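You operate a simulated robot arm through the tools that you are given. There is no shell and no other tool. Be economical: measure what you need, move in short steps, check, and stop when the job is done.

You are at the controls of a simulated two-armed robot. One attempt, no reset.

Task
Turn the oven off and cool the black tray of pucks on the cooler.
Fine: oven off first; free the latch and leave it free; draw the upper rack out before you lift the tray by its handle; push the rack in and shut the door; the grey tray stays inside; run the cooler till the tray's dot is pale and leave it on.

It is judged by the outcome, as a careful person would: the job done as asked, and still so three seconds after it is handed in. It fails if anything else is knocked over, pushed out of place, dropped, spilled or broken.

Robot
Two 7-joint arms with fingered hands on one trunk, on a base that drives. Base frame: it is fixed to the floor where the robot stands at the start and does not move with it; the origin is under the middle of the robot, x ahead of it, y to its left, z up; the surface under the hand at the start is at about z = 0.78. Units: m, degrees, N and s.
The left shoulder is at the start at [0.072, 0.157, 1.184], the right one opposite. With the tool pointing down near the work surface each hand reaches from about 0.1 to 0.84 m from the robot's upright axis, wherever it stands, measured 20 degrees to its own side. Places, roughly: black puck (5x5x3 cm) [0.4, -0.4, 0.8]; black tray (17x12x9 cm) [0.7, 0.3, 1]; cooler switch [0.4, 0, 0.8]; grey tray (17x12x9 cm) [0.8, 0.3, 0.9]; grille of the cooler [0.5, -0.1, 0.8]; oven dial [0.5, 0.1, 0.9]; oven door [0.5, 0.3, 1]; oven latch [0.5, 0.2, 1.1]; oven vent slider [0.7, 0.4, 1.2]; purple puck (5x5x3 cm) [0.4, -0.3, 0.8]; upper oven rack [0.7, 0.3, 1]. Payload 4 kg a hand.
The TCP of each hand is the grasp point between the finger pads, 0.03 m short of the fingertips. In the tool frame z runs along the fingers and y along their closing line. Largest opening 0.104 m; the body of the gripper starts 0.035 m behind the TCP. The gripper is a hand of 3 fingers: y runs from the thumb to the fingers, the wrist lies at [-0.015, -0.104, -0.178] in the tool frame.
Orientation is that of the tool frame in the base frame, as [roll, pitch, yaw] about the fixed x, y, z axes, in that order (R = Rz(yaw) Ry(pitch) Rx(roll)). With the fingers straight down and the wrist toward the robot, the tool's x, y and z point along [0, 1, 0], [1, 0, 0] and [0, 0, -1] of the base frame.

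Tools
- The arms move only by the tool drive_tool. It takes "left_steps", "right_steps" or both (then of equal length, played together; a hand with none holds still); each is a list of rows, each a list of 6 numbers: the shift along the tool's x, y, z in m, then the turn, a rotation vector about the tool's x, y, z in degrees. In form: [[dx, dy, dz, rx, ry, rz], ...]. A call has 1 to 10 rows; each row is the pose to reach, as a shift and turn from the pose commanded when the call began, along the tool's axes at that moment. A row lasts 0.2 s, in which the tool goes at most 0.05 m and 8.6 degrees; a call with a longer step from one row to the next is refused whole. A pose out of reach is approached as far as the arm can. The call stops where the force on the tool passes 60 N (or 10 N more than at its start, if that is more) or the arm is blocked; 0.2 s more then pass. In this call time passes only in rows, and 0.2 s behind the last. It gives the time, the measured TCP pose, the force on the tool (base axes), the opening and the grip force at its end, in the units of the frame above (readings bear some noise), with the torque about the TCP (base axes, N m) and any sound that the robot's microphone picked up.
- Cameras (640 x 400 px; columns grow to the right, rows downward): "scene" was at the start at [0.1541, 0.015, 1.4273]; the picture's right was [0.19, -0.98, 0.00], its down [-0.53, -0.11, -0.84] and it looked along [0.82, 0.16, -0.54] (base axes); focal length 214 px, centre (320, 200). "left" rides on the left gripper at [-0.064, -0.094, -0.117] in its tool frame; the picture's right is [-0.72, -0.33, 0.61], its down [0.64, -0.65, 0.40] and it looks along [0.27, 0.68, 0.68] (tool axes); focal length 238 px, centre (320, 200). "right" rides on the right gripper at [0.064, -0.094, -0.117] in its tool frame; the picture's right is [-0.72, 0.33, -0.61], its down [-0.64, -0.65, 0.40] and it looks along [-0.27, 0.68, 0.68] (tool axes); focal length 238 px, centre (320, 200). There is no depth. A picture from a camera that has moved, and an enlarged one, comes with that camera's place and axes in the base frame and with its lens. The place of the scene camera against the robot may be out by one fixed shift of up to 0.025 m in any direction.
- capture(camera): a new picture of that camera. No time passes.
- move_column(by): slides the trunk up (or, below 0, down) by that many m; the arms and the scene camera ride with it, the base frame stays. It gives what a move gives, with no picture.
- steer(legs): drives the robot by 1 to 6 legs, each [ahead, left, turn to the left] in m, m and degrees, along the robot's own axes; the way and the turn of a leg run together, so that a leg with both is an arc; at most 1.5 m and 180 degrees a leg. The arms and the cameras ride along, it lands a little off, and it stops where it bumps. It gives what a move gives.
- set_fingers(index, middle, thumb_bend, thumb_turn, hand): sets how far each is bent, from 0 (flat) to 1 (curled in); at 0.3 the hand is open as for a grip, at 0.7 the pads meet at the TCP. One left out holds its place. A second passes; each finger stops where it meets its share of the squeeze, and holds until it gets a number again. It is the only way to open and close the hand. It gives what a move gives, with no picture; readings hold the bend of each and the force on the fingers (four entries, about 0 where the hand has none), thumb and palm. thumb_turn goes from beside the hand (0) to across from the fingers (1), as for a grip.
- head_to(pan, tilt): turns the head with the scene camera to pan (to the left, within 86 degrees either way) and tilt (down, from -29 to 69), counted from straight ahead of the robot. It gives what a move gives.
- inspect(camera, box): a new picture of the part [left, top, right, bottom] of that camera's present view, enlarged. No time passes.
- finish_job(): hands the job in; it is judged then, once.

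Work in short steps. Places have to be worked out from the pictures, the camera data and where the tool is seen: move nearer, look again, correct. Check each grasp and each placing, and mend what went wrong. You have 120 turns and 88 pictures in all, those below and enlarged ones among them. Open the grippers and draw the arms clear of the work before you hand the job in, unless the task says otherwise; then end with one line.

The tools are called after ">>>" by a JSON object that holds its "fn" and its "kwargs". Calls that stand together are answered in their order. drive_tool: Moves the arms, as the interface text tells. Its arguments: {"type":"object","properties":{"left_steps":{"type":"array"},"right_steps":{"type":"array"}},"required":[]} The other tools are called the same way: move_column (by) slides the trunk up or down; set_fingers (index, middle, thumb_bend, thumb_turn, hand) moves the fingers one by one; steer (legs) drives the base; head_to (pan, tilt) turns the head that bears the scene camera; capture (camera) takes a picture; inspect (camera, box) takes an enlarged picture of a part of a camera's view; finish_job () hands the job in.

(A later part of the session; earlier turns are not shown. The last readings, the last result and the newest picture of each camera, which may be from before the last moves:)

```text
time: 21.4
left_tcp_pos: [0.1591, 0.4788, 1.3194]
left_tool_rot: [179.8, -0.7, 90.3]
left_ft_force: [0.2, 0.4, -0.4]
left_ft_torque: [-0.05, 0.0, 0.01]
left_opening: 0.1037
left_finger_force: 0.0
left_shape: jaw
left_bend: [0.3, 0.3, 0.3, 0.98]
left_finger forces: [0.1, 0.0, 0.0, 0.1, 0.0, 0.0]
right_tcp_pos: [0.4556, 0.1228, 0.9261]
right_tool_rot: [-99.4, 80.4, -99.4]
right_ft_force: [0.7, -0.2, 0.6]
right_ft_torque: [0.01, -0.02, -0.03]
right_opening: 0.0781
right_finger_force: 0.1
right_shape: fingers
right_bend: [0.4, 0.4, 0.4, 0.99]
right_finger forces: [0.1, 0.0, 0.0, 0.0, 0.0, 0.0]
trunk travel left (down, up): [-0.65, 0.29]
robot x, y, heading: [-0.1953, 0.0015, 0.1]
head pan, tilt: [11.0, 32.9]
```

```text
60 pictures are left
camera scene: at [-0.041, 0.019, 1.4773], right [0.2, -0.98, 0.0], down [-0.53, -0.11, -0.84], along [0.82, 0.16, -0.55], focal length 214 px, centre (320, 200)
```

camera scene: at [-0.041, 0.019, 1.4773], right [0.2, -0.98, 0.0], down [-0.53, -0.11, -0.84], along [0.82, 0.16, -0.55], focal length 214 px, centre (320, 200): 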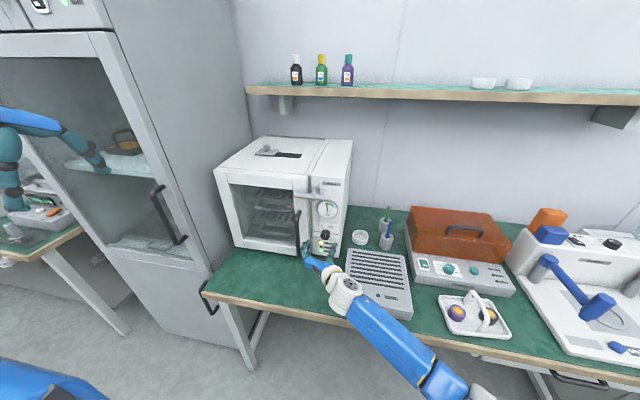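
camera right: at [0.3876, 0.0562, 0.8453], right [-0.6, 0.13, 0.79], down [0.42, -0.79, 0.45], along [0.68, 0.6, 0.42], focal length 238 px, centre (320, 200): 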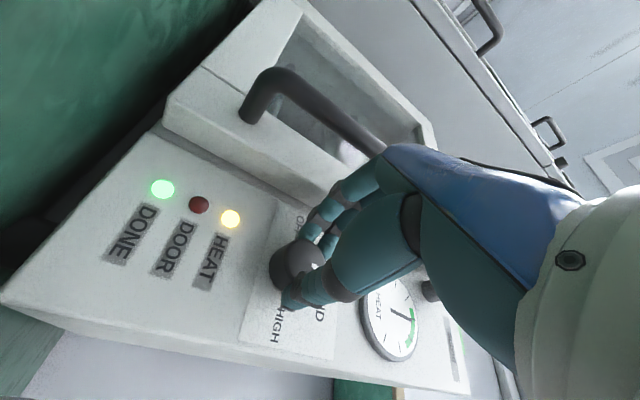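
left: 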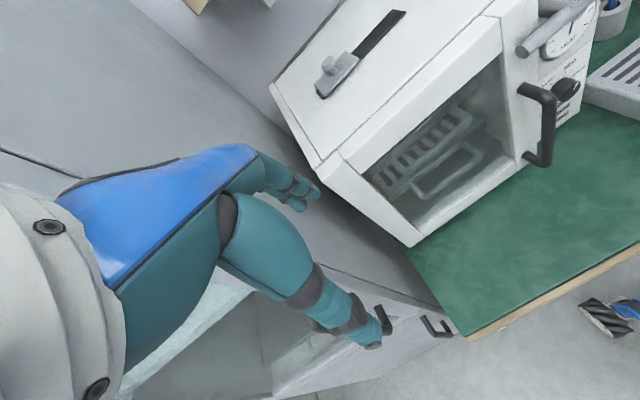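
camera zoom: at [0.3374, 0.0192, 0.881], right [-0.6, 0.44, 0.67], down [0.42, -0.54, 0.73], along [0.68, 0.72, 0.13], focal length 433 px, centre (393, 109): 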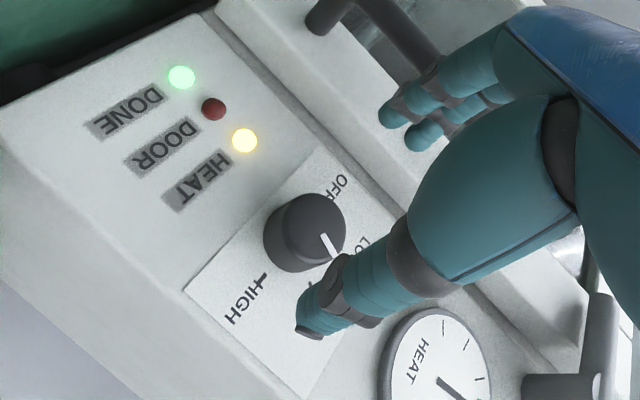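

Knob is centred. I approach with a further −15° roll so the elbow stays up, then grip.

>>> {"fn": "drive_tool", "kwargs": {"right_steps": [[-0.001, -0.002, 0.012, 0, 0, -8], [-0.001, -0.002, 0.025, 0, 0, -16], [-0.001, -0.002, 0.04, 0, 0, -16], [-0.001, -0.002, 0.051, 0, 0, -16]]}}

>>> {"fn": "set_fingers", "kwargs": {"hand": "right", "index": 0.66, "middle": 0.66, "thumb_bend": 0.66}}

>>> {"fn": "drive_tool", "kwargs": {"right_steps": [[0, 0, 0, 0, 0, -8], [0, 0, 0, 0, 0, -16], [0, 0, 0, 0, 0, -24], [0, 0, 0, 0, 0, -32], [0, 0, 0, 0, 0, -40], [0, 0, 0, 0, 0, -48], [0, 0, 0, 0, 0, -56], [0, 0, 0, 0, 0, -64]]}}

>>> {"fn": "inspect", "kwargs": {"camera": "scene", "box": [270, 170, 390, 270]}}

```text
time: 22.4
left_tcp_pos: [0.1596, 0.4784, 1.3195]
left_tool_rot: [179.8, -0.8, 90.2]
left_ft_force: [0.8, 0.2, -0.1]
left_ft_torque: [0.02, 0.0, 0.01]
left_opening: 0.1038
left_finger_force: 0.0
left_shape: jaw
left_bend: [0.3, 0.3, 0.3, 0.98]
left_finger forces: [0.0, 0.0, 0.1, 0.0, 0.0, 0.0]
right_tcp_pos: [0.5087, 0.1199, 0.9271]
right_tool_rot: [-93.4, 64.4, -93.3]
right_ft_force: [-0.5, -0.7, 0.4]
right_ft_torque: [-0.01, 0.02, 0.03]
right_opening: 0.0779
right_finger_force: 0.2
right_shape: fingers
right_bend: [0.4, 0.4, 0.4, 0.99]
right_finger forces: [0.0, 0.5, 0.0, 0.1, 0.0, 0.0]
trunk travel left (down, up): [-0.65, 0.29]
robot x, y, heading: [-0.1938, 0.0007, 0.2]
head pan, tilt: [11.0, 32.9]
```

```text
time: 23.4
left_tcp_pos: [0.1579, 0.4794, 1.3185]
left_tool_rot: [179.8, -0.9, 90.2]
left_ft_force: [-0.5, 0.2, 0.1]
left_ft_torque: [0.04, 0.0, 0.0]
left_opening: 0.1037
left_finger_force: 0.0
left_shape: jaw
left_bend: [0.3, 0.3, 0.3, 0.98]
left_finger forces: [0.1, 0.1, 0.0, 0.1, 0.0, 0.0]
right_tcp_pos: [0.5082, 0.1208, 0.9262]
right_tool_rot: [-93.4, 64.4, -93.2]
right_ft_force: [1.7, 2.3, -1.4]
right_ft_torque: [-0.03, 0.03, 0.09]
right_opening: 0.0287
right_finger_force: 7.9
right_shape: fingers
right_bend: [0.59, 0.63, 0.6, 1.0]
right_finger forces: [5.4, 3.8, 0.0, 0.0, 6.3, 0.1]
trunk travel left (down, up): [-0.65, 0.29]
robot x, y, heading: [-0.1937, 0.0013, 0.1]
head pan, tilt: [11.0, 32.9]
```

```text
time: 25.2
left_tcp_pos: [0.1587, 0.4792, 1.3189]
left_tool_rot: [179.8, -0.7, 90.2]
left_ft_force: [0.5, 0.0, 0.2]
left_ft_torque: [-0.02, 0.02, 0.0]
left_opening: 0.1037
left_finger_force: 0.1
left_shape: jaw
left_bend: [0.3, 0.3, 0.3, 0.98]
left_finger forces: [0.0, 0.0, 0.1, 0.1, 0.0, 0.1]
right_tcp_pos: [0.5106, 0.12, 0.925]
right_tool_rot: [-91.5, 0.3, -90.2]
right_ft_force: [-4.3, 2.3, -3.6]
right_ft_torque: [0.03, 0.06, 0.05]
right_opening: 0.0286
right_finger_force: 8.3
right_shape: fingers
right_bend: [0.59, 0.62, 0.6, 1.0]
right_finger forces: [5.9, 4.9, 0.0, 0.1, 6.2, 0.0]
trunk travel left (down, up): [-0.65, 0.29]
robot x, y, heading: [-0.1939, 0.0054, 0.5]
head pan, tilt: [11.0, 32.9]
```

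```text
4.00 times, centred on (330, 220) of scene
camera zoom: at [-0.0411, 0.0204, 1.4771], right [0.2, -0.98, 0.0], down [-0.53, -0.11, -0.84], along [0.82, 0.16, -0.55], focal length 858 px, centre (280, 120)
```

zoom: 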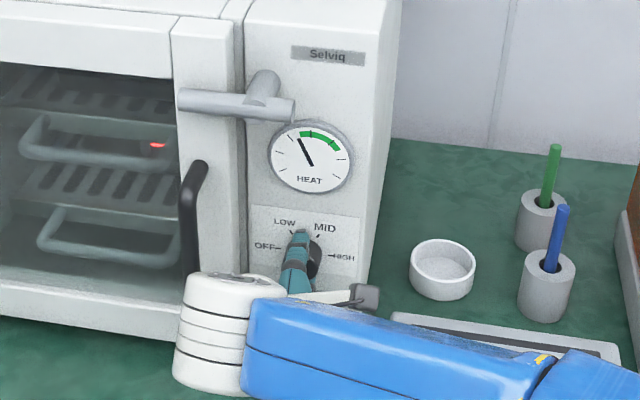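

A smooth 64° turn. I continue with the same grip another 40°.

>>> {"fn": "drive_tool", "kwargs": {"right_steps": [[0, 0, 0, 0, 0, -8], [0, 0, 0, 0, 0, -16], [0, 0, 0, 0, 0, -24], [0, 0, 0, 0, 0, -32], [0, 0, 0, 0, 0, -40]]}}

>>> {"fn": "capture", "kwargs": {"camera": "scene"}}

>>> {"fn": "inspect", "kwargs": {"camera": "right", "box": [160, 140, 400, 360]}}

```text
time: 26.4
left_tcp_pos: [0.1545, 0.486, 1.3178]
left_tool_rot: [179.7, -0.4, 90.4]
left_ft_force: [0.7, 0.4, -0.7]
left_ft_torque: [-0.07, 0.01, -0.03]
left_opening: 0.1038
left_finger_force: 0.0
left_shape: jaw
left_bend: [0.3, 0.3, 0.3, 0.98]
left_finger forces: [0.0, 0.0, 0.0, 0.0, 0.1, 0.0]
right_tcp_pos: [0.5103, 0.115, 0.9288]
right_tool_rot: [-91.4, -36.0, -90.2]
right_ft_force: [-30.9, 4.6, -9.1]
right_ft_torque: [0.06, 0.06, 0.4]
right_opening: 0.0261
right_finger_force: 25.1
right_shape: fingers
right_bend: [0.63, 0.6, 0.6, 1.0]
right_finger forces: [4.0, 22.1, 0.0, 0.0, 24.1, 0.0]
right hand out of reach, approached as far as the arm can: row 5
trunk travel left (down, up): [-0.65, 0.29]
robot x, y, heading: [-0.1947, 0.0048, 0.3]
head pan, tilt: [11.0, 32.9]
```

```text
58 pictures are left
camera scene: at [-0.0463, 0.0287, 1.4773], right [0.2, -0.98, 0.01], down [-0.53, -0.11, -0.84], along [0.82, 0.16, -0.54], focal length 214 px, centre (320, 200)
```

scene: 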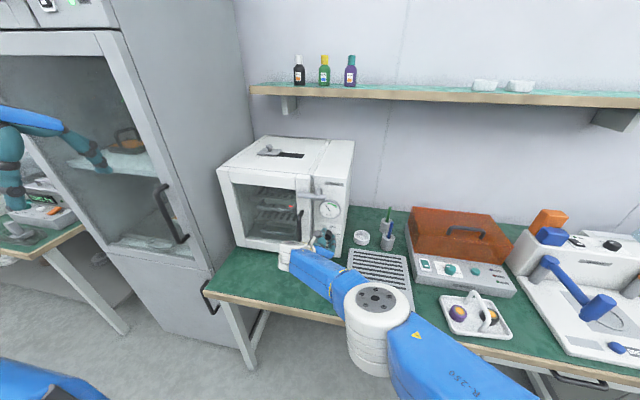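

```text
1.82 times, centred on (280, 250) of right
camera zoom: at [0.396, 0.1195, 1.0448], right [-0.62, 0.4, -0.67], down [0.42, 0.89, 0.14], along [0.66, -0.2, -0.73], focal length 433 px, centre (393, 109)
```

zoom: 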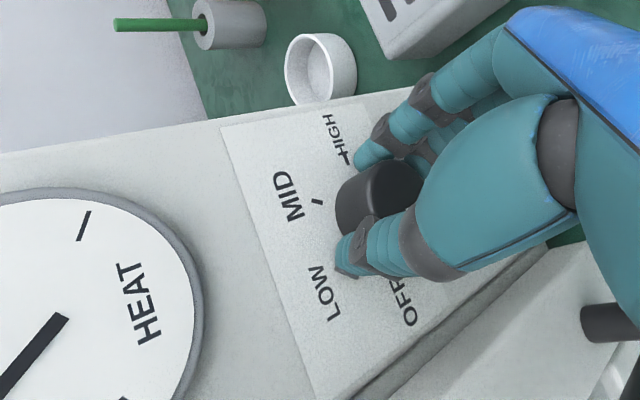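

The heat needle is falling. I release and back off straight to see the pointer and lights.

>>> {"fn": "set_fingers", "kwargs": {"hand": "right", "index": 0.4, "middle": 0.4, "thumb_bend": 0.4}}

>>> {"fn": "drive_tool", "kwargs": {"right_steps": [[0, 0, -0.03, 0, 0, 0], [0, 0, -0.07, 0, 0, 0], [0, 0, -0.11, 0, 0, 0]]}}

>>> {"fn": "inspect", "kwargs": {"camera": "right", "box": [160, 140, 400, 360]}}

```text
time: 27.4
left_tcp_pos: [0.1548, 0.4748, 1.3204]
left_tool_rot: [179.7, -0.9, 90.3]
left_ft_force: [-1.6, 0.3, 0.4]
left_ft_torque: [-0.02, -0.03, 0.03]
left_opening: 0.1039
left_finger_force: 0.0
left_shape: jaw
left_bend: [0.3, 0.3, 0.3, 0.98]
left_finger forces: [0.0, 0.0, 0.0, 0.0, 0.0, 0.0]
right_tcp_pos: [0.5137, 0.1054, 0.931]
right_tool_rot: [-91.2, -35.7, -90.2]
right_ft_force: [-15.2, 2.5, 2.2]
right_ft_torque: [0.05, 0.5, -0.18]
right_opening: 0.0779
right_finger_force: 7.6
right_shape: fingers
right_bend: [0.4, 0.41, 0.4, 0.99]
right_finger forces: [0.0, 15.1, 0.0, 0.1, 0.5, 0.1]
trunk travel left (down, up): [-0.65, 0.29]
robot x, y, heading: [-0.1977, 0.0008, 0.4]
head pan, tilt: [11.0, 32.9]
```

```text
time: 28.2
left_tcp_pos: [0.1573, 0.4774, 1.3209]
left_tool_rot: [179.7, -0.9, 90.3]
left_ft_force: [0.2, -0.1, 0.5]
left_ft_torque: [-0.01, 0.0, -0.01]
left_opening: 0.1038
left_finger_force: 0.1
left_shape: jaw
left_bend: [0.3, 0.3, 0.3, 0.98]
left_finger forces: [0.1, 0.1, 0.1, 0.1, 0.1, 0.0]
right_tcp_pos: [0.3949, 0.1164, 0.9304]
right_tool_rot: [-91.5, -35.5, -89.5]
right_ft_force: [-0.8, -0.2, 0.2]
right_ft_torque: [-0.04, -0.03, 0.0]
right_opening: 0.0781
right_finger_force: 0.0
right_shape: fingers
right_bend: [0.4, 0.4, 0.4, 0.99]
right_finger forces: [0.1, 0.0, 0.1, 0.0, 0.1, 0.1]
trunk travel left (down, up): [-0.65, 0.29]
robot x, y, heading: [-0.1963, 0.0017, -0.0]
head pan, tilt: [11.0, 32.9]
```

```text
1.82 times, centred on (280, 250) of right
camera zoom: at [0.2799, 0.1183, 1.0465], right [-0.63, 0.4, -0.67], down [0.41, 0.9, 0.15], along [0.66, -0.18, -0.73], focal length 433 px, centre (393, 109)
```

zoom: 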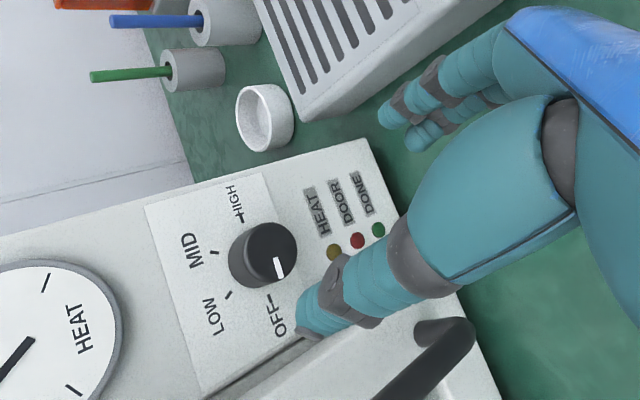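

Dial at OFF, heat light out. Next the latch: I estimate its bar from y≈0.13 to 0.21 at z≈1.105, x≈0.495. I close the fingers to a point, and move the right hand in front of and below its left end for a look.

>>> {"fn": "set_fingers", "kwargs": {"hand": "right", "index": 0.68, "middle": 0.68, "thumb_bend": 0.68}}

>>> {"fn": "drive_tool", "kwargs": {"right_steps": [[0.003, -0.015, -0.01, 0, 0, 8], [0.006, -0.03, -0.015, 0, 0, 16], [0.009, -0.045, -0.015, 0, 0, 24], [0.011, -0.06, -0.015, 0, 0, 32], [0.014, -0.075, -0.015, 0, 0, 40], [0.016, -0.09, -0.015, 0, 0, 48], [0.019, -0.105, -0.015, 0, 0, 56], [0.021, -0.12, -0.015, 0, 0, 64], [0.024, -0.135, -0.015, 0, 0, 72], [0.026, -0.154, -0.015, 0, 0, 80]]}}

>>> {"fn": "capture", "kwargs": {"camera": "right"}}

>>> {"fn": "inspect", "kwargs": {"camera": "scene", "box": [210, 130, 370, 270]}}

```text
time: 29.2
left_tcp_pos: [0.1587, 0.4789, 1.3197]
left_tool_rot: [179.9, -0.8, 90.3]
left_ft_force: [-0.7, -0.9, -0.4]
left_ft_torque: [0.0, 0.0, -0.02]
left_opening: 0.1037
left_finger_force: 0.0
left_shape: jaw
left_bend: [0.3, 0.3, 0.3, 0.98]
left_finger forces: [0.1, 0.0, 0.0, 0.0, 0.0, 0.0]
right_tcp_pos: [0.3948, 0.1166, 0.9299]
right_tool_rot: [-91.8, -35.5, -89.2]
right_ft_force: [0.2, 0.5, -0.9]
right_ft_torque: [-0.02, 0.03, 0.01]
right_opening: 0.0063
right_finger_force: 0.0
right_shape: fingers
right_bend: [0.68, 0.68, 0.68, 1.0]
right_finger forces: [0.0, 0.0, 0.0, 0.1, 0.0, 0.1]
trunk travel left (down, up): [-0.65, 0.29]
robot x, y, heading: [-0.1966, -0.0012, 0.4]
head pan, tilt: [11.0, 32.9]
```

```text
time: 31.4
left_tcp_pos: [0.1594, 0.4786, 1.3208]
left_tool_rot: [179.7, -0.8, 90.3]
left_ft_force: [-0.1, 0.4, 0.1]
left_ft_torque: [0.03, -0.01, -0.02]
left_opening: 0.104
left_finger_force: 0.1
left_shape: jaw
left_bend: [0.3, 0.3, 0.3, 0.98]
left_finger forces: [0.0, 0.0, 0.0, 0.1, 0.0, 0.0]
right_tcp_pos: [0.385, 0.1842, 1.072]
right_tool_rot: [-92.0, 44.5, -91.6]
right_ft_force: [-0.6, -0.2, -0.8]
right_ft_torque: [-0.01, 0.04, -0.01]
right_opening: 0.0064
right_finger_force: 0.0
right_shape: fingers
right_bend: [0.68, 0.68, 0.68, 1.0]
right_finger forces: [0.1, 0.0, 0.0, 0.0, 0.1, 0.0]
trunk travel left (down, up): [-0.65, 0.29]
robot x, y, heading: [-0.1967, 0.0006, 0.3]
head pan, tilt: [11.0, 32.9]
```

```text
55 pictures are left
camera right: at [0.2676, 0.0735, 1.0973], right [-0.6, 0.74, 0.29], down [0.43, 0.0, 0.9], along [0.67, 0.67, -0.31], focal length 238 px, centre (320, 200)
```

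right: 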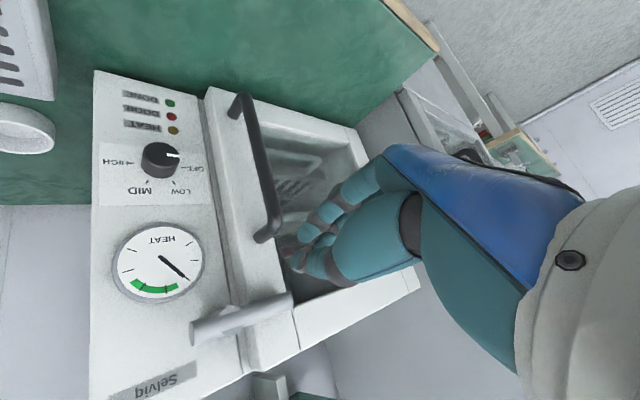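

```text
2.86 times, centred on (290, 200) of scene
camera zoom: at [-0.0416, 0.0182, 1.4773], right [0.2, -0.98, 0.0], down [-0.53, -0.11, -0.84], along [0.82, 0.16, -0.54], focal length 613 px, centre (406, 200)
```

zoom: 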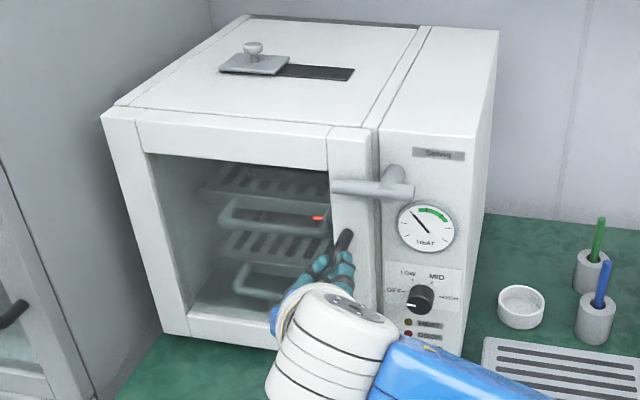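

Bar at z≈1.104; handle top at ≈1.04, so fingertips fit between. I push forward to under the bar's left end, then sweep it up around its hub (y≈0.143).

>>> {"fn": "drive_tool", "kwargs": {"right_steps": [[-0.006, 0.011, 0.04, 0, 0, 0], [-0.006, 0.011, 0.075, 0, 0, 0], [-0.006, 0.011, 0.097, 0, 0, 0]]}}

>>> {"fn": "drive_tool", "kwargs": {"right_steps": [[-0.0076, -0.0079, 0, 0, 0, 0], [-0.019, -0.018, 0, 0, 0, 0], [-0.0306, -0.0288, 0, 0, 0, 0], [-0.037, -0.043, 0, 0, 0, 0], [-0.0429, -0.0574, 0, 0, 0, 0], [-0.0415, -0.073, 0, 0, 0, 0], [-0.0395, -0.0885, 0, 0, 0, 0], [-0.0322, -0.098, 0, 0, 0, 0]]}}

>>> {"fn": "inspect", "kwargs": {"camera": "scene", "box": [210, 130, 370, 270]}}

```text
time: 32.2
left_tcp_pos: [0.1595, 0.4787, 1.3201]
left_tool_rot: [179.8, -0.8, 90.3]
left_ft_force: [-0.3, 0.2, 0.0]
left_ft_torque: [0.0, 0.0, -0.03]
left_opening: 0.1038
left_finger_force: 0.1
left_shape: jaw
left_bend: [0.3, 0.3, 0.3, 0.98]
left_finger forces: [0.0, 0.0, 0.0, 0.0, 0.0, 0.0]
right_tcp_pos: [0.4801, 0.1979, 1.0666]
right_tool_rot: [-91.8, 44.5, -91.4]
right_ft_force: [-0.6, 0.6, 1.2]
right_ft_torque: [-0.03, -0.01, 0.01]
right_opening: 0.0055
right_finger_force: 0.2
right_shape: fingers
right_bend: [0.69, 0.68, 0.68, 1.0]
right_finger forces: [1.1, 0.0, 0.1, 0.0, 0.1, 0.0]
trunk travel left (down, up): [-0.65, 0.29]
robot x, y, heading: [-0.1945, 0.0071, 0.3]
head pan, tilt: [11.0, 32.9]
```

```text
time: 34.0
left_tcp_pos: [0.1575, 0.4882, 1.3157]
left_tool_rot: [179.8, -0.3, 90.4]
left_ft_force: [0.1, 0.4, 0.6]
left_ft_torque: [0.0, -0.01, 0.01]
left_opening: 0.1038
left_finger_force: 0.1
left_shape: jaw
left_bend: [0.3, 0.3, 0.3, 0.98]
left_finger forces: [0.1, 0.0, 0.1, 0.0, 0.0, 0.1]
right_tcp_pos: [0.4827, 0.1643, 1.1569]
right_tool_rot: [-91.9, 44.2, -91.0]
right_ft_force: [-6.6, 21.1, -2.3]
right_ft_torque: [0.02, 0.05, 0.32]
right_opening: 0.0012
right_finger_force: 12.1
right_shape: fingers
right_bend: [0.66, 0.66, 0.74, 1.0]
right_finger forces: [3.4, 0.0, 0.0, 0.0, 21.8, 0.0]
trunk travel left (down, up): [-0.65, 0.29]
robot x, y, heading: [-0.1935, 0.0026, 0.6]
head pan, tilt: [11.0, 32.9]
```

```text
2.86 times, centred on (290, 200) of scene
camera zoom: at [-0.0426, 0.0332, 1.4771], right [0.2, -0.98, 0.01], down [-0.53, -0.12, -0.84], along [0.82, 0.16, -0.55], focal length 613 px, centre (406, 200)
```

zoom: 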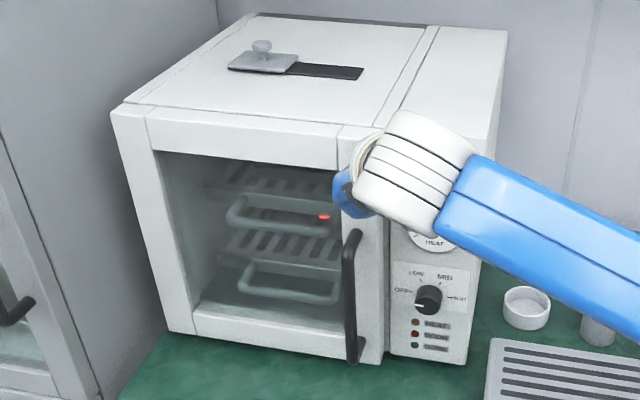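

The push now meets a firm sideways force, so the lever seems at its stop near vertical. I ease off and draw back to check.

>>> {"fn": "drive_tool", "kwargs": {"right_steps": [[-0.012, 0.012, 0, 0, 0, 0], [-0.015, 0.015, -0.04, 0, 0, 0], [-0.015, 0.015, -0.08, 0, 0, 0], [-0.015, 0.015, -0.12, 0, 0, 0]]}}

>>> {"fn": "capture", "kwargs": {"camera": "right"}}

>>> {"fn": "capture", "kwargs": {"camera": "scene"}}

```text
time: 35.0
left_tcp_pos: [0.1585, 0.4828, 1.3185]
left_tool_rot: [179.9, -0.6, 90.4]
left_ft_force: [0.0, 0.5, -0.2]
left_ft_torque: [-0.01, -0.01, 0.04]
left_opening: 0.1035
left_finger_force: 0.0
left_shape: jaw
left_bend: [0.3, 0.3, 0.3, 0.98]
left_finger forces: [0.0, 0.0, 0.1, 0.1, 0.0, 0.0]
right_tcp_pos: [0.3621, 0.1761, 1.1599]
right_tool_rot: [-91.8, 44.3, -91.5]
right_ft_force: [0.7, -0.1, 0.0]
right_ft_torque: [0.02, -0.03, 0.0]
right_opening: 0.0059
right_finger_force: 0.0
right_shape: fingers
right_bend: [0.68, 0.68, 0.68, 1.0]
right_finger forces: [0.0, 0.1, 0.0, 0.0, 0.1, 0.0]
trunk travel left (down, up): [-0.65, 0.29]
robot x, y, heading: [-0.1954, 0.0024, 0.3]
head pan, tilt: [11.0, 32.9]
```

```text
52 pictures are left
camera right: at [0.2457, 0.065, 1.1859], right [-0.6, 0.75, 0.28], down [0.43, 0.0, 0.91], along [0.67, 0.67, -0.32], focal length 238 px, centre (320, 200)
```

right: 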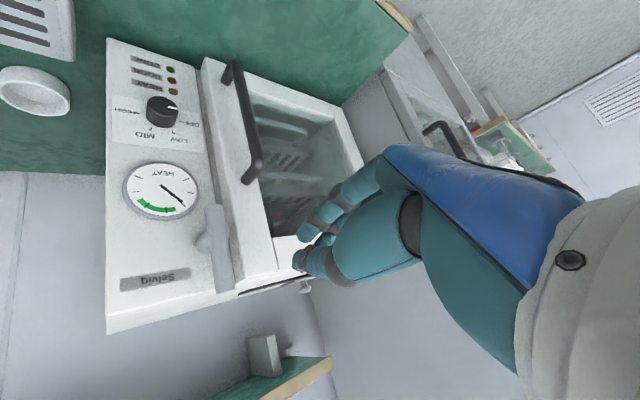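

```text
51 pictures are left
camera scene: at [-0.0431, 0.0225, 1.4774], right [0.2, -0.98, 0.0], down [-0.53, -0.11, -0.84], along [0.82, 0.16, -0.54], focal length 214 px, centre (320, 200)
```

scene: 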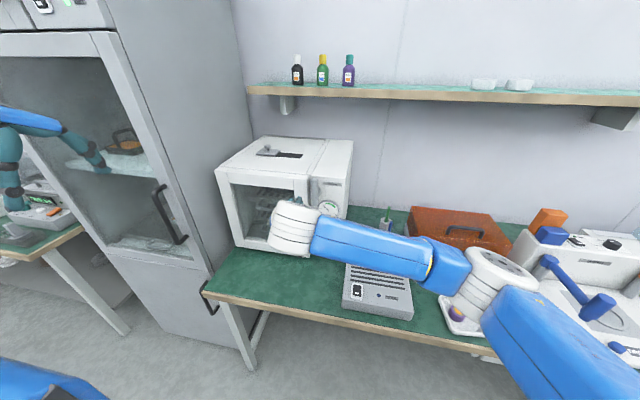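

The latch bar stands vertical, clear of the door, and holds. Next the door handle: bar at about (0.50, 0.207), z 0.86–1.03. I open the hand and line up in front of it.

>>> {"fn": "drive_tool", "kwargs": {"right_steps": [[0.023, 0.033, 0.005, 0, 0, 5], [0.047, 0.066, 0.01, 0, 0, 10], [0.07, 0.099, 0.02, 0, 0, 15], [0.094, 0.132, 0.035, 0, 0, 20], [0.117, 0.165, 0.058, 0, 0, 24]]}}

>>> {"fn": "set_fingers", "kwargs": {"hand": "right", "index": 0.4, "middle": 0.4, "thumb_bend": 0.4}}

>>> {"fn": "capture", "kwargs": {"camera": "right"}}

>>> {"fn": "capture", "kwargs": {"camera": "scene"}}

```text
time: 36.2
left_tcp_pos: [0.1585, 0.4795, 1.3193]
left_tool_rot: [179.7, -0.8, 90.4]
left_ft_force: [-0.1, -0.1, 0.1]
left_ft_torque: [0.01, -0.02, -0.01]
left_opening: 0.1038
left_finger_force: 0.1
left_shape: jaw
left_bend: [0.3, 0.3, 0.3, 0.98]
left_finger forces: [0.1, 0.0, 0.1, 0.0, 0.0, 0.0]
right_tcp_pos: [0.4192, 0.2085, 0.9594]
right_tool_rot: [-93.9, 68.6, -93.8]
right_ft_force: [-0.4, 0.8, 0.2]
right_ft_torque: [-0.01, 0.0, 0.01]
right_opening: 0.0059
right_finger_force: 0.1
right_shape: fingers
right_bend: [0.68, 0.68, 0.68, 1.0]
right_finger forces: [0.0, 0.0, 0.0, 0.0, 0.1, 0.1]
trunk travel left (down, up): [-0.65, 0.29]
robot x, y, heading: [-0.1972, 0.0025, 0.2]
head pan, tilt: [11.0, 32.9]
```

```text
time: 37.2
left_tcp_pos: [0.1597, 0.4783, 1.32]
left_tool_rot: [179.7, -0.7, 90.3]
left_ft_force: [-0.8, -0.2, -0.5]
left_ft_torque: [-0.02, 0.01, -0.03]
left_opening: 0.1038
left_finger_force: 0.0
left_shape: jaw
left_bend: [0.3, 0.3, 0.3, 0.98]
left_finger forces: [0.0, 0.1, 0.0, 0.0, 0.0, 0.0]
right_tcp_pos: [0.4195, 0.2087, 0.9605]
right_tool_rot: [-93.7, 68.5, -93.5]
right_ft_force: [-0.4, 0.4, 0.0]
right_ft_torque: [-0.02, 0.01, 0.0]
right_opening: 0.0774
right_finger_force: 0.0
right_shape: fingers
right_bend: [0.4, 0.4, 0.4, 0.99]
right_finger forces: [0.1, 0.1, 0.0, 0.0, 0.0, 0.1]
trunk travel left (down, up): [-0.65, 0.29]
robot x, y, heading: [-0.1975, 0.0041, 0.2]
head pan, tilt: [11.0, 32.9]
```

```text
50 pictures are left
camera right: at [0.3014, 0.0965, 0.938], right [-0.6, 0.57, 0.56], down [0.42, -0.37, 0.83], along [0.68, 0.73, -0.02], focal length 238 px, centre (320, 200)
```

right: 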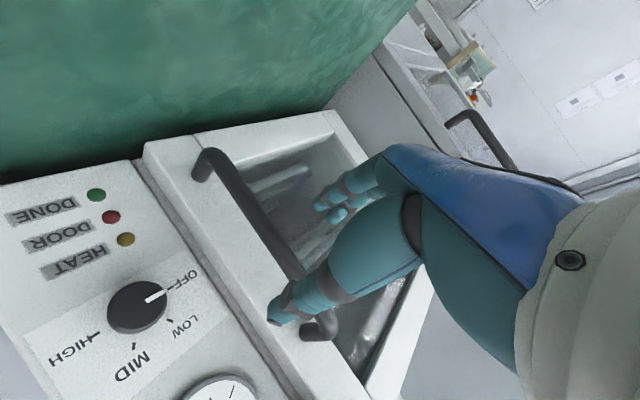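

```text
49 pictures are left
camera scene: at [-0.0415, 0.0182, 1.4773], right [0.2, -0.98, 0.0], down [-0.53, -0.11, -0.84], along [0.82, 0.16, -0.54], focal length 214 px, centre (320, 200)
```

scene: 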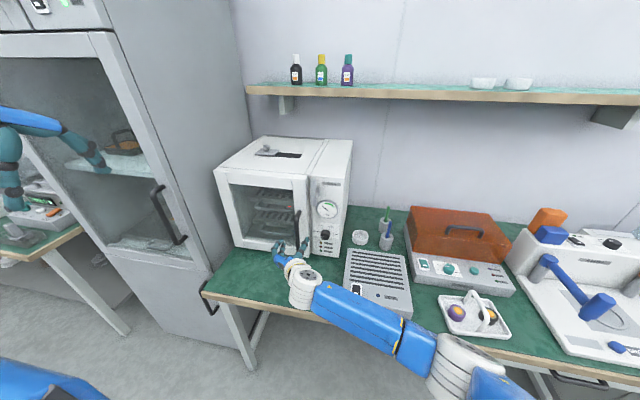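

The handle lies between thumb and fingers. I advance 7.5 cm and close.

>>> {"fn": "drive_tool", "kwargs": {"right_steps": [[0, -0.002, 0.03, 0, 0, 0], [0, -0.002, 0.055, 0, 0, 0], [0, -0.002, 0.075, 0, 0, 0]]}}

>>> {"fn": "set_fingers", "kwargs": {"hand": "right", "index": 0.75, "middle": 0.75, "thumb_bend": 0.7}}

>>> {"fn": "capture", "kwargs": {"camera": "right"}}

```text
time: 38.0
left_tcp_pos: [0.1495, 0.478, 1.3213]
left_tool_rot: [179.5, -0.8, 90.4]
left_ft_force: [0.7, 0.1, 0.8]
left_ft_torque: [0.0, -0.02, 0.03]
left_opening: 0.1036
left_finger_force: 0.0
left_shape: jaw
left_bend: [0.3, 0.3, 0.3, 0.98]
left_finger forces: [0.1, 0.1, 0.0, 0.0, 0.0, 0.0]
right_tcp_pos: [0.4857, 0.2078, 0.9619]
right_tool_rot: [-93.5, 68.6, -93.1]
right_ft_force: [-24.3, -4.2, -6.8]
right_ft_torque: [-0.33, 0.42, 1.1]
right_opening: 0.0776
right_finger_force: 12.6
right_shape: fingers
right_bend: [0.4, 0.37, 0.4, 0.99]
right_finger forces: [0.2, 24.8, 0.0, 0.0, 0.0, 0.0]
trunk travel left (down, up): [-0.65, 0.29]
robot x, y, heading: [-0.1968, 0.0002, 0.5]
head pan, tilt: [11.0, 32.9]
```

```text
time: 39.0
left_tcp_pos: [0.1475, 0.4787, 1.3224]
left_tool_rot: [179.4, -0.9, 90.4]
left_ft_force: [-0.3, 0.3, 0.2]
left_ft_torque: [0.02, -0.01, -0.02]
left_opening: 0.1036
left_finger_force: 0.1
left_shape: jaw
left_bend: [0.3, 0.3, 0.3, 0.98]
left_finger forces: [0.1, 0.1, 0.1, 0.0, 0.0, 0.0]
right_tcp_pos: [0.4851, 0.2066, 0.9634]
right_tool_rot: [-92.9, 68.5, -92.8]
right_ft_force: [-41.4, -3.4, -0.9]
right_ft_torque: [0.0, 0.07, -0.54]
right_opening: 0.0
right_finger_force: 24.3
right_shape: fingers
right_bend: [0.75, 0.75, 0.71, 1.0]
right_finger forces: [0.0, 0.0, 0.0, 0.0, 49.6, 0.0]
trunk travel left (down, up): [-0.65, 0.29]
robot x, y, heading: [-0.1944, 0.0023, 0.6]
head pan, tilt: [11.0, 32.9]
```

```text
48 pictures are left
camera right: at [0.3679, 0.095, 0.9412], right [-0.6, 0.57, 0.56], down [0.42, -0.37, 0.83], along [0.68, 0.73, -0.01], focal length 238 px, centre (320, 200)
```

right: 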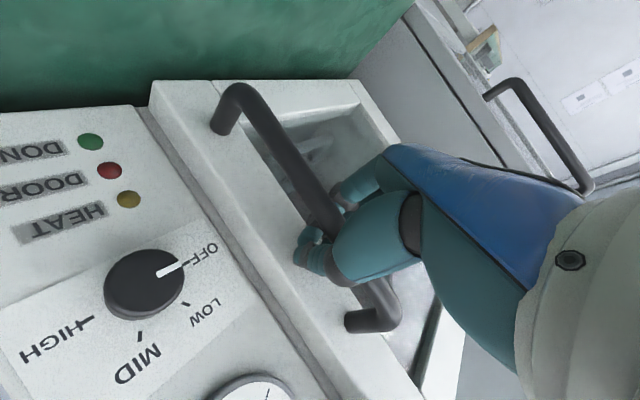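

The fingers are hooked around the bar. I pull gently along the door's arc about 10° and check.

>>> {"fn": "drive_tool", "kwargs": {"right_steps": [[-0.001, 0.003, -0.016, 1.5, 0.6, 0], [-0.003, 0.007, -0.033, 3, 1.2, 0], [-0.0046, 0.0117, -0.0486, 4.6, 1.8, 0]]}}

>>> {"fn": "capture", "kwargs": {"camera": "scene"}}

```text
time: 39.8
left_tcp_pos: [0.1557, 0.4773, 1.3206]
left_tool_rot: [179.6, -0.9, 90.3]
left_ft_force: [-0.5, 0.1, -0.1]
left_ft_torque: [0.02, -0.02, 0.0]
left_opening: 0.1039
left_finger_force: 0.0
left_shape: jaw
left_bend: [0.3, 0.3, 0.3, 0.98]
left_finger forces: [0.0, 0.0, 0.1, 0.0, 0.0, 0.1]
right_tcp_pos: [0.4416, 0.2172, 0.9619]
right_tool_rot: [-93.5, 68.2, -98.5]
right_ft_force: [0.2, 0.1, -0.2]
right_ft_torque: [0.0, 0.0, -0.02]
right_opening: 0.0
right_finger_force: 0.1
right_shape: fingers
right_bend: [0.75, 0.75, 0.68, 1.0]
right_finger forces: [0.2, 0.1, 0.0, 0.0, 0.1, 0.1]
trunk travel left (down, up): [-0.65, 0.29]
robot x, y, heading: [-0.1948, 0.0019, 0.4]
head pan, tilt: [11.0, 32.9]
```

```text
47 pictures are left
camera scene: at [-0.0448, 0.0179, 1.4777], right [0.2, -0.98, 0.0], down [-0.53, -0.11, -0.84], along [0.82, 0.16, -0.54], focal length 214 px, centre (320, 200)
```

scene: 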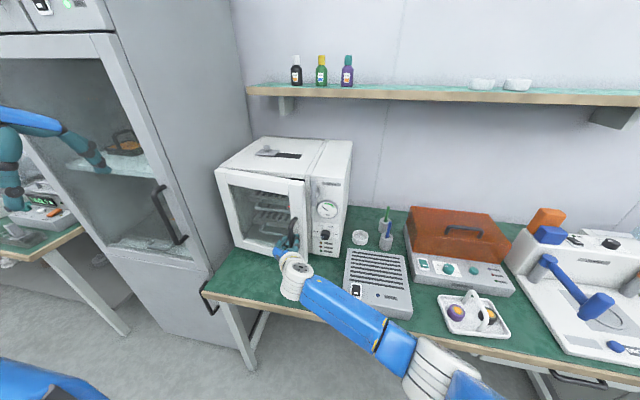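

>>> {"fn": "inspect", "kwargs": {"camera": "scene", "box": [210, 130, 370, 270]}}

```text
2.86 times, centred on (290, 200) of scene
camera zoom: at [-0.0448, 0.0179, 1.4777], right [0.2, -0.98, 0.0], down [-0.53, -0.11, -0.84], along [0.82, 0.16, -0.54], focal length 613 px, centre (406, 200)
```

zoom: 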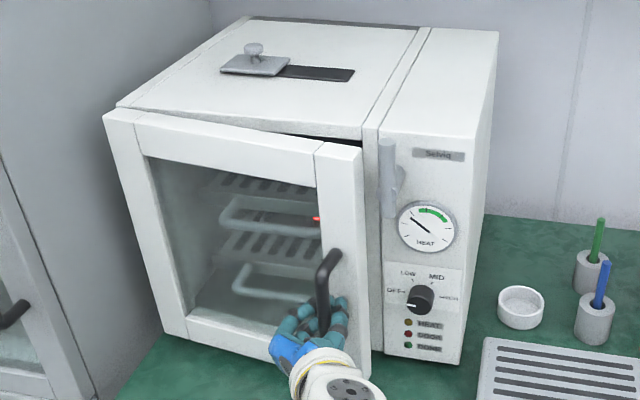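

The door swings freely with the latch clear. I continue along the arc to about 50°.

>>> {"fn": "drive_tool", "kwargs": {"right_steps": [[-0.003, 0.008, -0.024, 2.3, 0.9, 0], [-0.0063, 0.016, -0.0472, 4.6, 1.8, 0], [-0.0105, 0.027, -0.069, 7, 2.7, 0], [-0.0154, 0.0394, -0.0907, 9.3, 3.7, 0], [-0.021, 0.054, -0.11, 11.6, 4.6, 0], [-0.0271, 0.0692, -0.1288, 14, 5.5, 0], [-0.034, 0.087, -0.146, 16.3, 6.4, 0], [-0.0414, 0.1056, -0.1616, 18.6, 7.4, 0]]}}

>>> {"fn": "capture", "kwargs": {"camera": "scene"}}

```text
time: 41.2
left_tcp_pos: [0.161, 0.4812, 1.3177]
left_tool_rot: [179.9, -0.7, 90.4]
left_ft_force: [0.5, -0.7, -0.1]
left_ft_torque: [-0.02, 0.01, 0.01]
left_opening: 0.1036
left_finger_force: 0.1
left_shape: jaw
left_bend: [0.3, 0.3, 0.3, 0.98]
left_finger forces: [0.0, 0.0, 0.0, 0.0, 0.1, 0.0]
right_tcp_pos: [0.3808, 0.229, 0.9289]
right_tool_rot: [-82.9, 63.0, -106.1]
right_ft_force: [13.2, 21.6, 1.8]
right_ft_torque: [0.41, -0.45, -0.49]
right_opening: 0.003
right_finger_force: 18.1
right_shape: fingers
right_bend: [0.74, 0.75, 0.7, 1.0]
right_finger forces: [27.6, 0.0, 0.1, 0.0, 8.2, 0.0]
trunk travel left (down, up): [-0.65, 0.29]
robot x, y, heading: [-0.1958, 0.0033, 0.2]
head pan, tilt: [11.0, 32.9]
stopped in row 6 (right hand): the arm was blocked; the commanded pose is now the measured one
```

```text
45 pictures are left
camera scene: at [-0.0385, 0.0308, 1.4766], right [0.2, -0.98, 0.01], down [-0.54, -0.12, -0.84], along [0.82, 0.16, -0.55], focal length 214 px, centre (320, 200)
```

scene: 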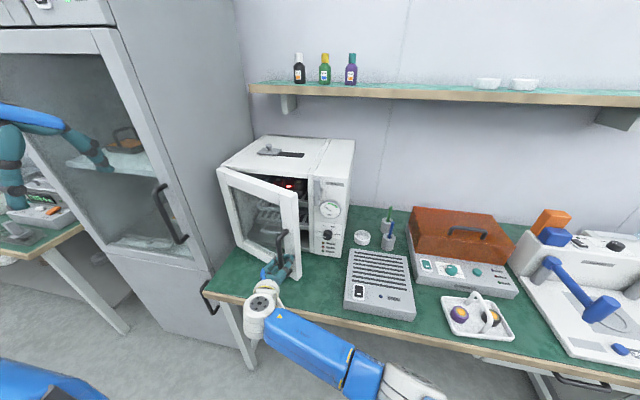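

Door is ~30° open and the arm is at a limit. I release the handle and withdraw straight back.

>>> {"fn": "set_fingers", "kwargs": {"hand": "right", "index": 0.35, "middle": 0.35, "thumb_bend": 0.35}}

>>> {"fn": "drive_tool", "kwargs": {"right_steps": [[0, 0, -0.03, 0, 0, 0], [0, 0, -0.06, 0, 0, 0], [0, 0, -0.09, 0, 0, 0]]}}

>>> {"fn": "capture", "kwargs": {"camera": "scene"}}

```text
time: 42.2
left_tcp_pos: [0.1579, 0.4778, 1.3206]
left_tool_rot: [179.9, -0.9, 90.4]
left_ft_force: [0.4, -0.5, -0.9]
left_ft_torque: [0.0, 0.02, 0.0]
left_opening: 0.1041
left_finger_force: 0.0
left_shape: jaw
left_bend: [0.3, 0.3, 0.3, 0.98]
left_finger forces: [0.0, 0.0, 0.0, 0.0, 0.0, 0.1]
right_tcp_pos: [0.3794, 0.2221, 0.9276]
right_tool_rot: [-82.8, 63.0, -106.6]
right_ft_force: [-0.5, 0.0, 0.0]
right_ft_torque: [0.02, 0.02, 0.0]
right_opening: 0.0904
right_finger_force: 0.0
right_shape: fingers
right_bend: [0.35, 0.35, 0.35, 0.98]
right_finger forces: [0.1, 0.0, 0.1, 0.0, 0.0, 0.0]
trunk travel left (down, up): [-0.65, 0.29]
robot x, y, heading: [-0.1946, 0.0027, 0.1]
head pan, tilt: [11.0, 32.9]
```

```text
time: 43.1
left_tcp_pos: [0.1602, 0.473, 1.3207]
left_tool_rot: [179.8, -1.2, 90.4]
left_ft_force: [-1.0, -1.0, 0.0]
left_ft_torque: [0.0, -0.01, 0.01]
left_opening: 0.1037
left_finger_force: 0.1
left_shape: jaw
left_bend: [0.3, 0.3, 0.3, 0.98]
left_finger forces: [0.0, 0.0, 0.0, 0.0, 0.0, 0.0]
right_tcp_pos: [0.3546, 0.2092, 0.9352]
right_tool_rot: [-67.9, 59.8, -95.5]
right_ft_force: [15.1, 24.9, -4.7]
right_ft_torque: [0.67, -0.39, -0.11]
right_opening: 0.1079
right_finger_force: 12.3
right_shape: fingers
right_bend: [0.23, 0.35, 0.35, 0.98]
right_finger forces: [25.4, 0.1, 0.0, 0.0, 0.1, 0.1]
trunk travel left (down, up): [-0.65, 0.29]
robot x, y, heading: [-0.1956, 0.0028, 0.4]
head pan, tilt: [11.0, 32.9]
stopped in row 3 (right hand): the arm was blocked; the commanded pose is now the measured one
```

```text
44 pictures are left
camera scene: at [-0.036, 0.0288, 1.4764], right [0.2, -0.98, 0.01], down [-0.54, -0.11, -0.84], along [0.82, 0.16, -0.55], focal length 214 px, centre (320, 200)
```

scene: 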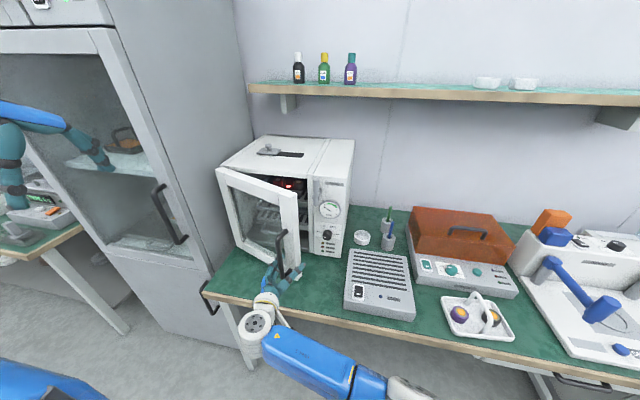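

The arm is limited this close to the body; moving the base is better. I open the fingers wider to unhook and reverse the base.

>>> {"fn": "set_fingers", "kwargs": {"hand": "right", "index": 0.1, "middle": 0.1, "thumb_bend": 0.3}}

>>> {"fn": "steer", "kwargs": {"legs": [[-0.15, 0, 0]]}}

>>> {"fn": "capture", "kwargs": {"camera": "scene"}}

```text
time: 44.1
left_tcp_pos: [0.1565, 0.4697, 1.3245]
left_tool_rot: [179.7, -1.2, 90.4]
left_ft_force: [0.5, -0.1, 1.0]
left_ft_torque: [0.02, -0.01, 0.0]
left_opening: 0.1039
left_finger_force: 0.1
left_shape: jaw
left_bend: [0.3, 0.3, 0.3, 0.98]
left_finger forces: [0.1, 0.0, 0.0, 0.1, 0.0, 0.0]
right_tcp_pos: [0.3554, 0.2037, 0.9365]
right_tool_rot: [-67.5, 59.6, -95.9]
right_ft_force: [0.3, 0.6, -0.6]
right_ft_torque: [-0.01, 0.01, -0.01]
right_opening: 0.1311
right_finger_force: 0.0
right_shape: fingers
right_bend: [0.1, 0.1, 0.3, 0.98]
right_finger forces: [0.0, 0.1, 0.1, 0.0, 0.0, 0.1]
trunk travel left (down, up): [-0.65, 0.29]
robot x, y, heading: [-0.1907, 0.0021, -0.0]
head pan, tilt: [11.0, 32.9]
```

```text
time: 45.5
left_tcp_pos: [0.0078, 0.4701, 1.3224]
left_tool_rot: [179.9, -1.2, 90.3]
left_ft_force: [-0.1, 0.5, -0.2]
left_ft_torque: [0.0, 0.0, 0.05]
left_opening: 0.1038
left_finger_force: 0.1
left_shape: jaw
left_bend: [0.3, 0.3, 0.3, 0.98]
left_finger forces: [0.1, 0.0, 0.1, 0.1, 0.0, 0.0]
right_tcp_pos: [0.2044, 0.2025, 0.9325]
right_tool_rot: [-68.0, 59.4, -96.5]
right_ft_force: [-0.1, 0.1, 0.9]
right_ft_torque: [-0.01, -0.01, 0.0]
right_opening: 0.1308
right_finger_force: 0.2
right_shape: fingers
right_bend: [0.1, 0.1, 0.3, 0.98]
right_finger forces: [0.1, 0.0, 0.1, 0.0, 0.1, 0.1]
trunk travel left (down, up): [-0.65, 0.29]
robot x, y, heading: [-0.3462, 0.0046, 0.2]
head pan, tilt: [11.0, 32.9]
```

```text
43 pictures are left
camera scene: at [-0.1905, 0.0207, 1.4768], right [0.19, -0.98, 0.0], down [-0.54, -0.11, -0.84], along [0.82, 0.16, -0.55], focal length 214 px, centre (320, 200)
```

scene: 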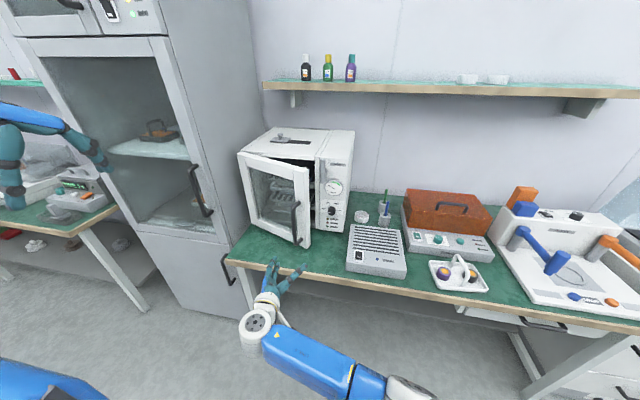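

Unhooked. I close the fingers to a point and reorient forward, to the right of the door's free edge (≈[0.42, 0.21]).

>>> {"fn": "drive_tool", "kwargs": {"right_steps": [[-0.006, -0.008, 0.03, -6.8, -1.4, -2.1], [-0.012, -0.015, 0.061, -13.6, -2.8, -4.3], [-0.018, -0.023, 0.092, -20.5, -4.2, -6.5], [-0.024, -0.03, 0.1225, -27.3, -5.6, -8.6]]}}

>>> {"fn": "set_fingers", "kwargs": {"hand": "right", "index": 0.68, "middle": 0.68, "thumb_bend": 0.68}}

>>> {"fn": "capture", "kwargs": {"camera": "right"}}

```text
time: 46.5
left_tcp_pos: [0.004, 0.4654, 1.3259]
left_tool_rot: [179.8, -1.4, 90.2]
left_ft_force: [0.0, 0.4, 0.0]
left_ft_torque: [-0.01, 0.01, 0.01]
left_opening: 0.1035
left_finger_force: 0.0
left_shape: jaw
left_bend: [0.3, 0.3, 0.3, 0.98]
left_finger forces: [0.0, 0.1, 0.0, 0.1, 0.0, 0.0]
right_tcp_pos: [0.2998, 0.1352, 0.9962]
right_tool_rot: [-89.6, 50.1, -89.5]
right_ft_force: [-0.1, -0.3, -0.3]
right_ft_torque: [0.01, -0.02, 0.03]
right_opening: 0.1309
right_finger_force: 0.0
right_shape: fingers
right_bend: [0.1, 0.1, 0.3, 0.98]
right_finger forces: [0.2, 0.0, 0.0, 0.1, 0.0, 0.0]
trunk travel left (down, up): [-0.65, 0.29]
robot x, y, heading: [-0.3473, 0.0044, 0.1]
head pan, tilt: [11.0, 32.9]
```

```text
time: 47.5
left_tcp_pos: [0.004, 0.4666, 1.3243]
left_tool_rot: [179.7, -1.3, 90.3]
left_ft_force: [0.0, 0.9, -0.9]
left_ft_torque: [-0.02, -0.02, -0.01]
left_opening: 0.104
left_finger_force: 0.0
left_shape: jaw
left_bend: [0.3, 0.3, 0.3, 0.98]
left_finger forces: [0.0, 0.0, 0.1, 0.0, 0.0, 0.0]
right_tcp_pos: [0.2982, 0.1355, 0.9957]
right_tool_rot: [-89.8, 50.1, -89.8]
right_ft_force: [0.4, 0.7, 0.5]
right_ft_torque: [0.01, 0.01, -0.02]
right_opening: 0.0066
right_finger_force: 0.2
right_shape: fingers
right_bend: [0.68, 0.68, 0.68, 1.0]
right_finger forces: [0.0, 0.0, 0.1, 0.1, 0.2, 0.0]
trunk travel left (down, up): [-0.65, 0.29]
robot x, y, heading: [-0.349, 0.0047, 0.4]
head pan, tilt: [11.0, 32.9]
```

```text
42 pictures are left
camera right: at [0.1807, 0.0217, 1.0059], right [-0.61, 0.71, 0.34], down [0.4, -0.09, 0.91], along [0.68, 0.7, -0.23], focal length 238 px, centre (320, 200)
```

right: 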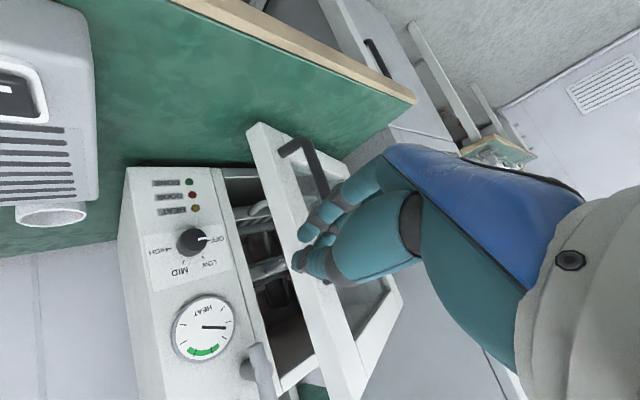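

I advance past the door edge at y≈0.125, then sweep left to push the door's inside edge.

>>> {"fn": "drive_tool", "kwargs": {"right_steps": [[0.014, 0, 0.04, 0, 0, 0], [0.014, 0, 0.08, 0, 0, 0], [0.014, 0, 0.12, 0, 0, 0], [-0.012, 0.031, 0.12, 0, 0, 0], [-0.031, 0.054, 0.12, 0, 0, 0], [-0.05, 0.077, 0.12, 0, 0, 0], [-0.069, 0.1, 0.115, 0, 0, 0], [-0.09, 0.123, 0.11, 0, 0, 0], [-0.108, 0.146, 0.105, 0, 0, 0], [-0.127, 0.169, 0.1, 0, 0, 0]]}}

>>> {"fn": "capture", "kwargs": {"camera": "scene"}}

```text
time: 49.1
left_tcp_pos: [0.0018, 0.4647, 1.3249]
left_tool_rot: [179.6, -1.2, 90.2]
left_ft_force: [0.1, 0.8, 0.3]
left_ft_torque: [-0.03, 0.0, 0.0]
left_opening: 0.1038
left_finger_force: 0.1
left_shape: jaw
left_bend: [0.3, 0.3, 0.3, 0.97]
left_finger forces: [0.0, 0.1, 0.1, 0.1, 0.0, 0.1]
right_tcp_pos: [0.4243, 0.183, 0.9776]
right_tool_rot: [-90.3, 48.3, -93.6]
right_ft_force: [-17.2, -48.8, 8.2]
right_ft_torque: [-0.16, 0.3, 1.25]
right_opening: 0.0031
right_finger_force: 25.9
right_shape: fingers
right_bend: [0.7, 0.7, 0.67, 1.0]
right_finger forces: [5.4, 45.2, 0.1, 0.0, 0.0, 0.0]
right hand out of reach, approached as far as the arm can: row 6, 7
trunk travel left (down, up): [-0.65, 0.29]
robot x, y, heading: [-0.3485, 0.0025, 0.0]
head pan, tilt: [11.0, 32.9]
stopped in row 7 (right hand): the force on the tool passed its limit at 64 N (the readings are from after the stop); the commanded pose is now the measured one
```

```text
41 pictures are left
camera scene: at [-0.1999, 0.0048, 1.4782], right [0.19, -0.98, -0.01], down [-0.53, -0.1, -0.84], along [0.83, 0.16, -0.54], focal length 214 px, centre (320, 200)
```

scene: 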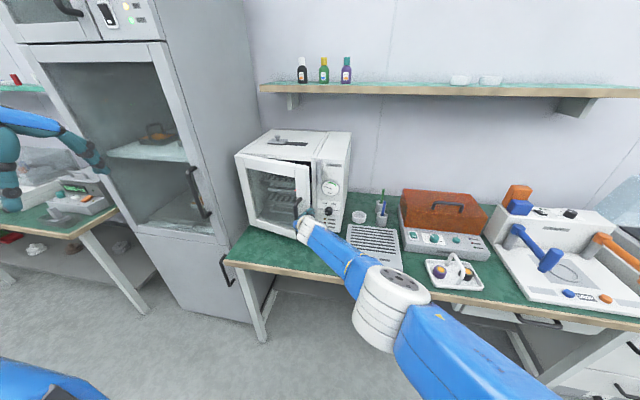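

The door swung partly closed and I am pressing on its end face. I back off to the right and look.

>>> {"fn": "drive_tool", "kwargs": {"right_steps": [[0.03, -0.035, 0, 0, 0, 0], [0.04, -0.047, -0.03, 0, 0, 0], [0.04, -0.047, -0.06, 0, 0, 0]]}}

>>> {"fn": "capture", "kwargs": {"camera": "right"}}

>>> {"fn": "inspect", "kwargs": {"camera": "scene", "box": [220, 110, 380, 250]}}

```text
time: 49.9
left_tcp_pos: [0.0011, 0.4664, 1.3249]
left_tool_rot: [179.5, -1.3, 90.3]
left_ft_force: [0.3, -0.4, -0.1]
left_ft_torque: [0.02, -0.02, 0.03]
left_opening: 0.1037
left_finger_force: 0.0
left_shape: jaw
left_bend: [0.3, 0.3, 0.3, 0.97]
left_finger forces: [0.1, 0.0, 0.1, 0.0, 0.0, 0.0]
right_tcp_pos: [0.3581, 0.1377, 0.9781]
right_tool_rot: [-90.2, 49.1, -92.2]
right_ft_force: [-0.6, 0.9, 0.1]
right_ft_torque: [-0.04, 0.0, 0.01]
right_opening: 0.0058
right_finger_force: 0.1
right_shape: fingers
right_bend: [0.68, 0.68, 0.68, 1.0]
right_finger forces: [0.0, 0.0, 0.0, 0.0, 0.0, 0.1]
trunk travel left (down, up): [-0.65, 0.29]
robot x, y, heading: [-0.3505, 0.0022, 0.0]
head pan, tilt: [11.0, 32.9]
```

```text
40 pictures are left
camera right: at [0.2364, 0.0288, 0.9918], right [-0.59, 0.74, 0.33], down [0.4, -0.09, 0.91], along [0.7, 0.67, -0.25], focal length 238 px, centre (320, 200)
```

right: 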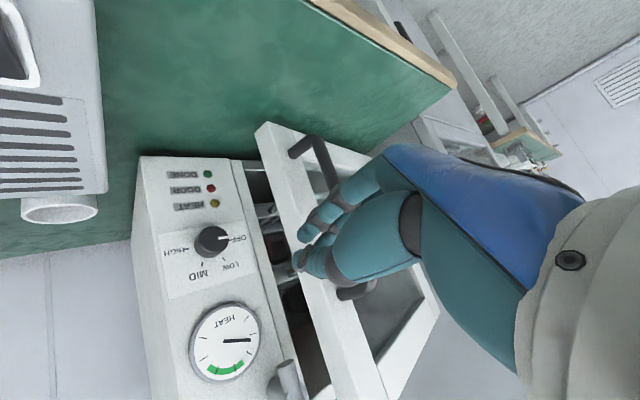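

```text
2.86 times, centred on (300, 180) of scene
camera zoom: at [-0.198, 0.0128, 1.4778], right [0.19, -0.98, 0.0], down [-0.53, -0.1, -0.84], along [0.82, 0.16, -0.54], focal length 613 px, centre (377, 257)
```

zoom: 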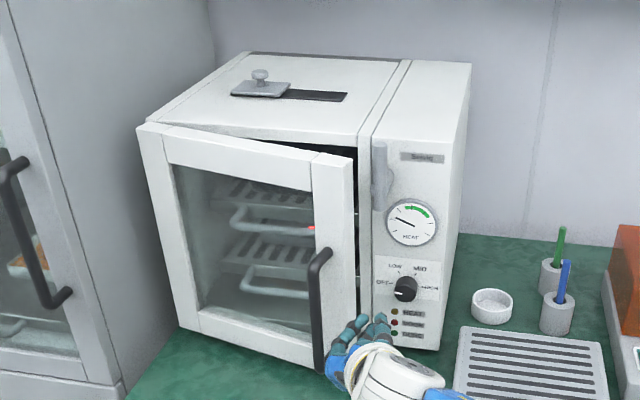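

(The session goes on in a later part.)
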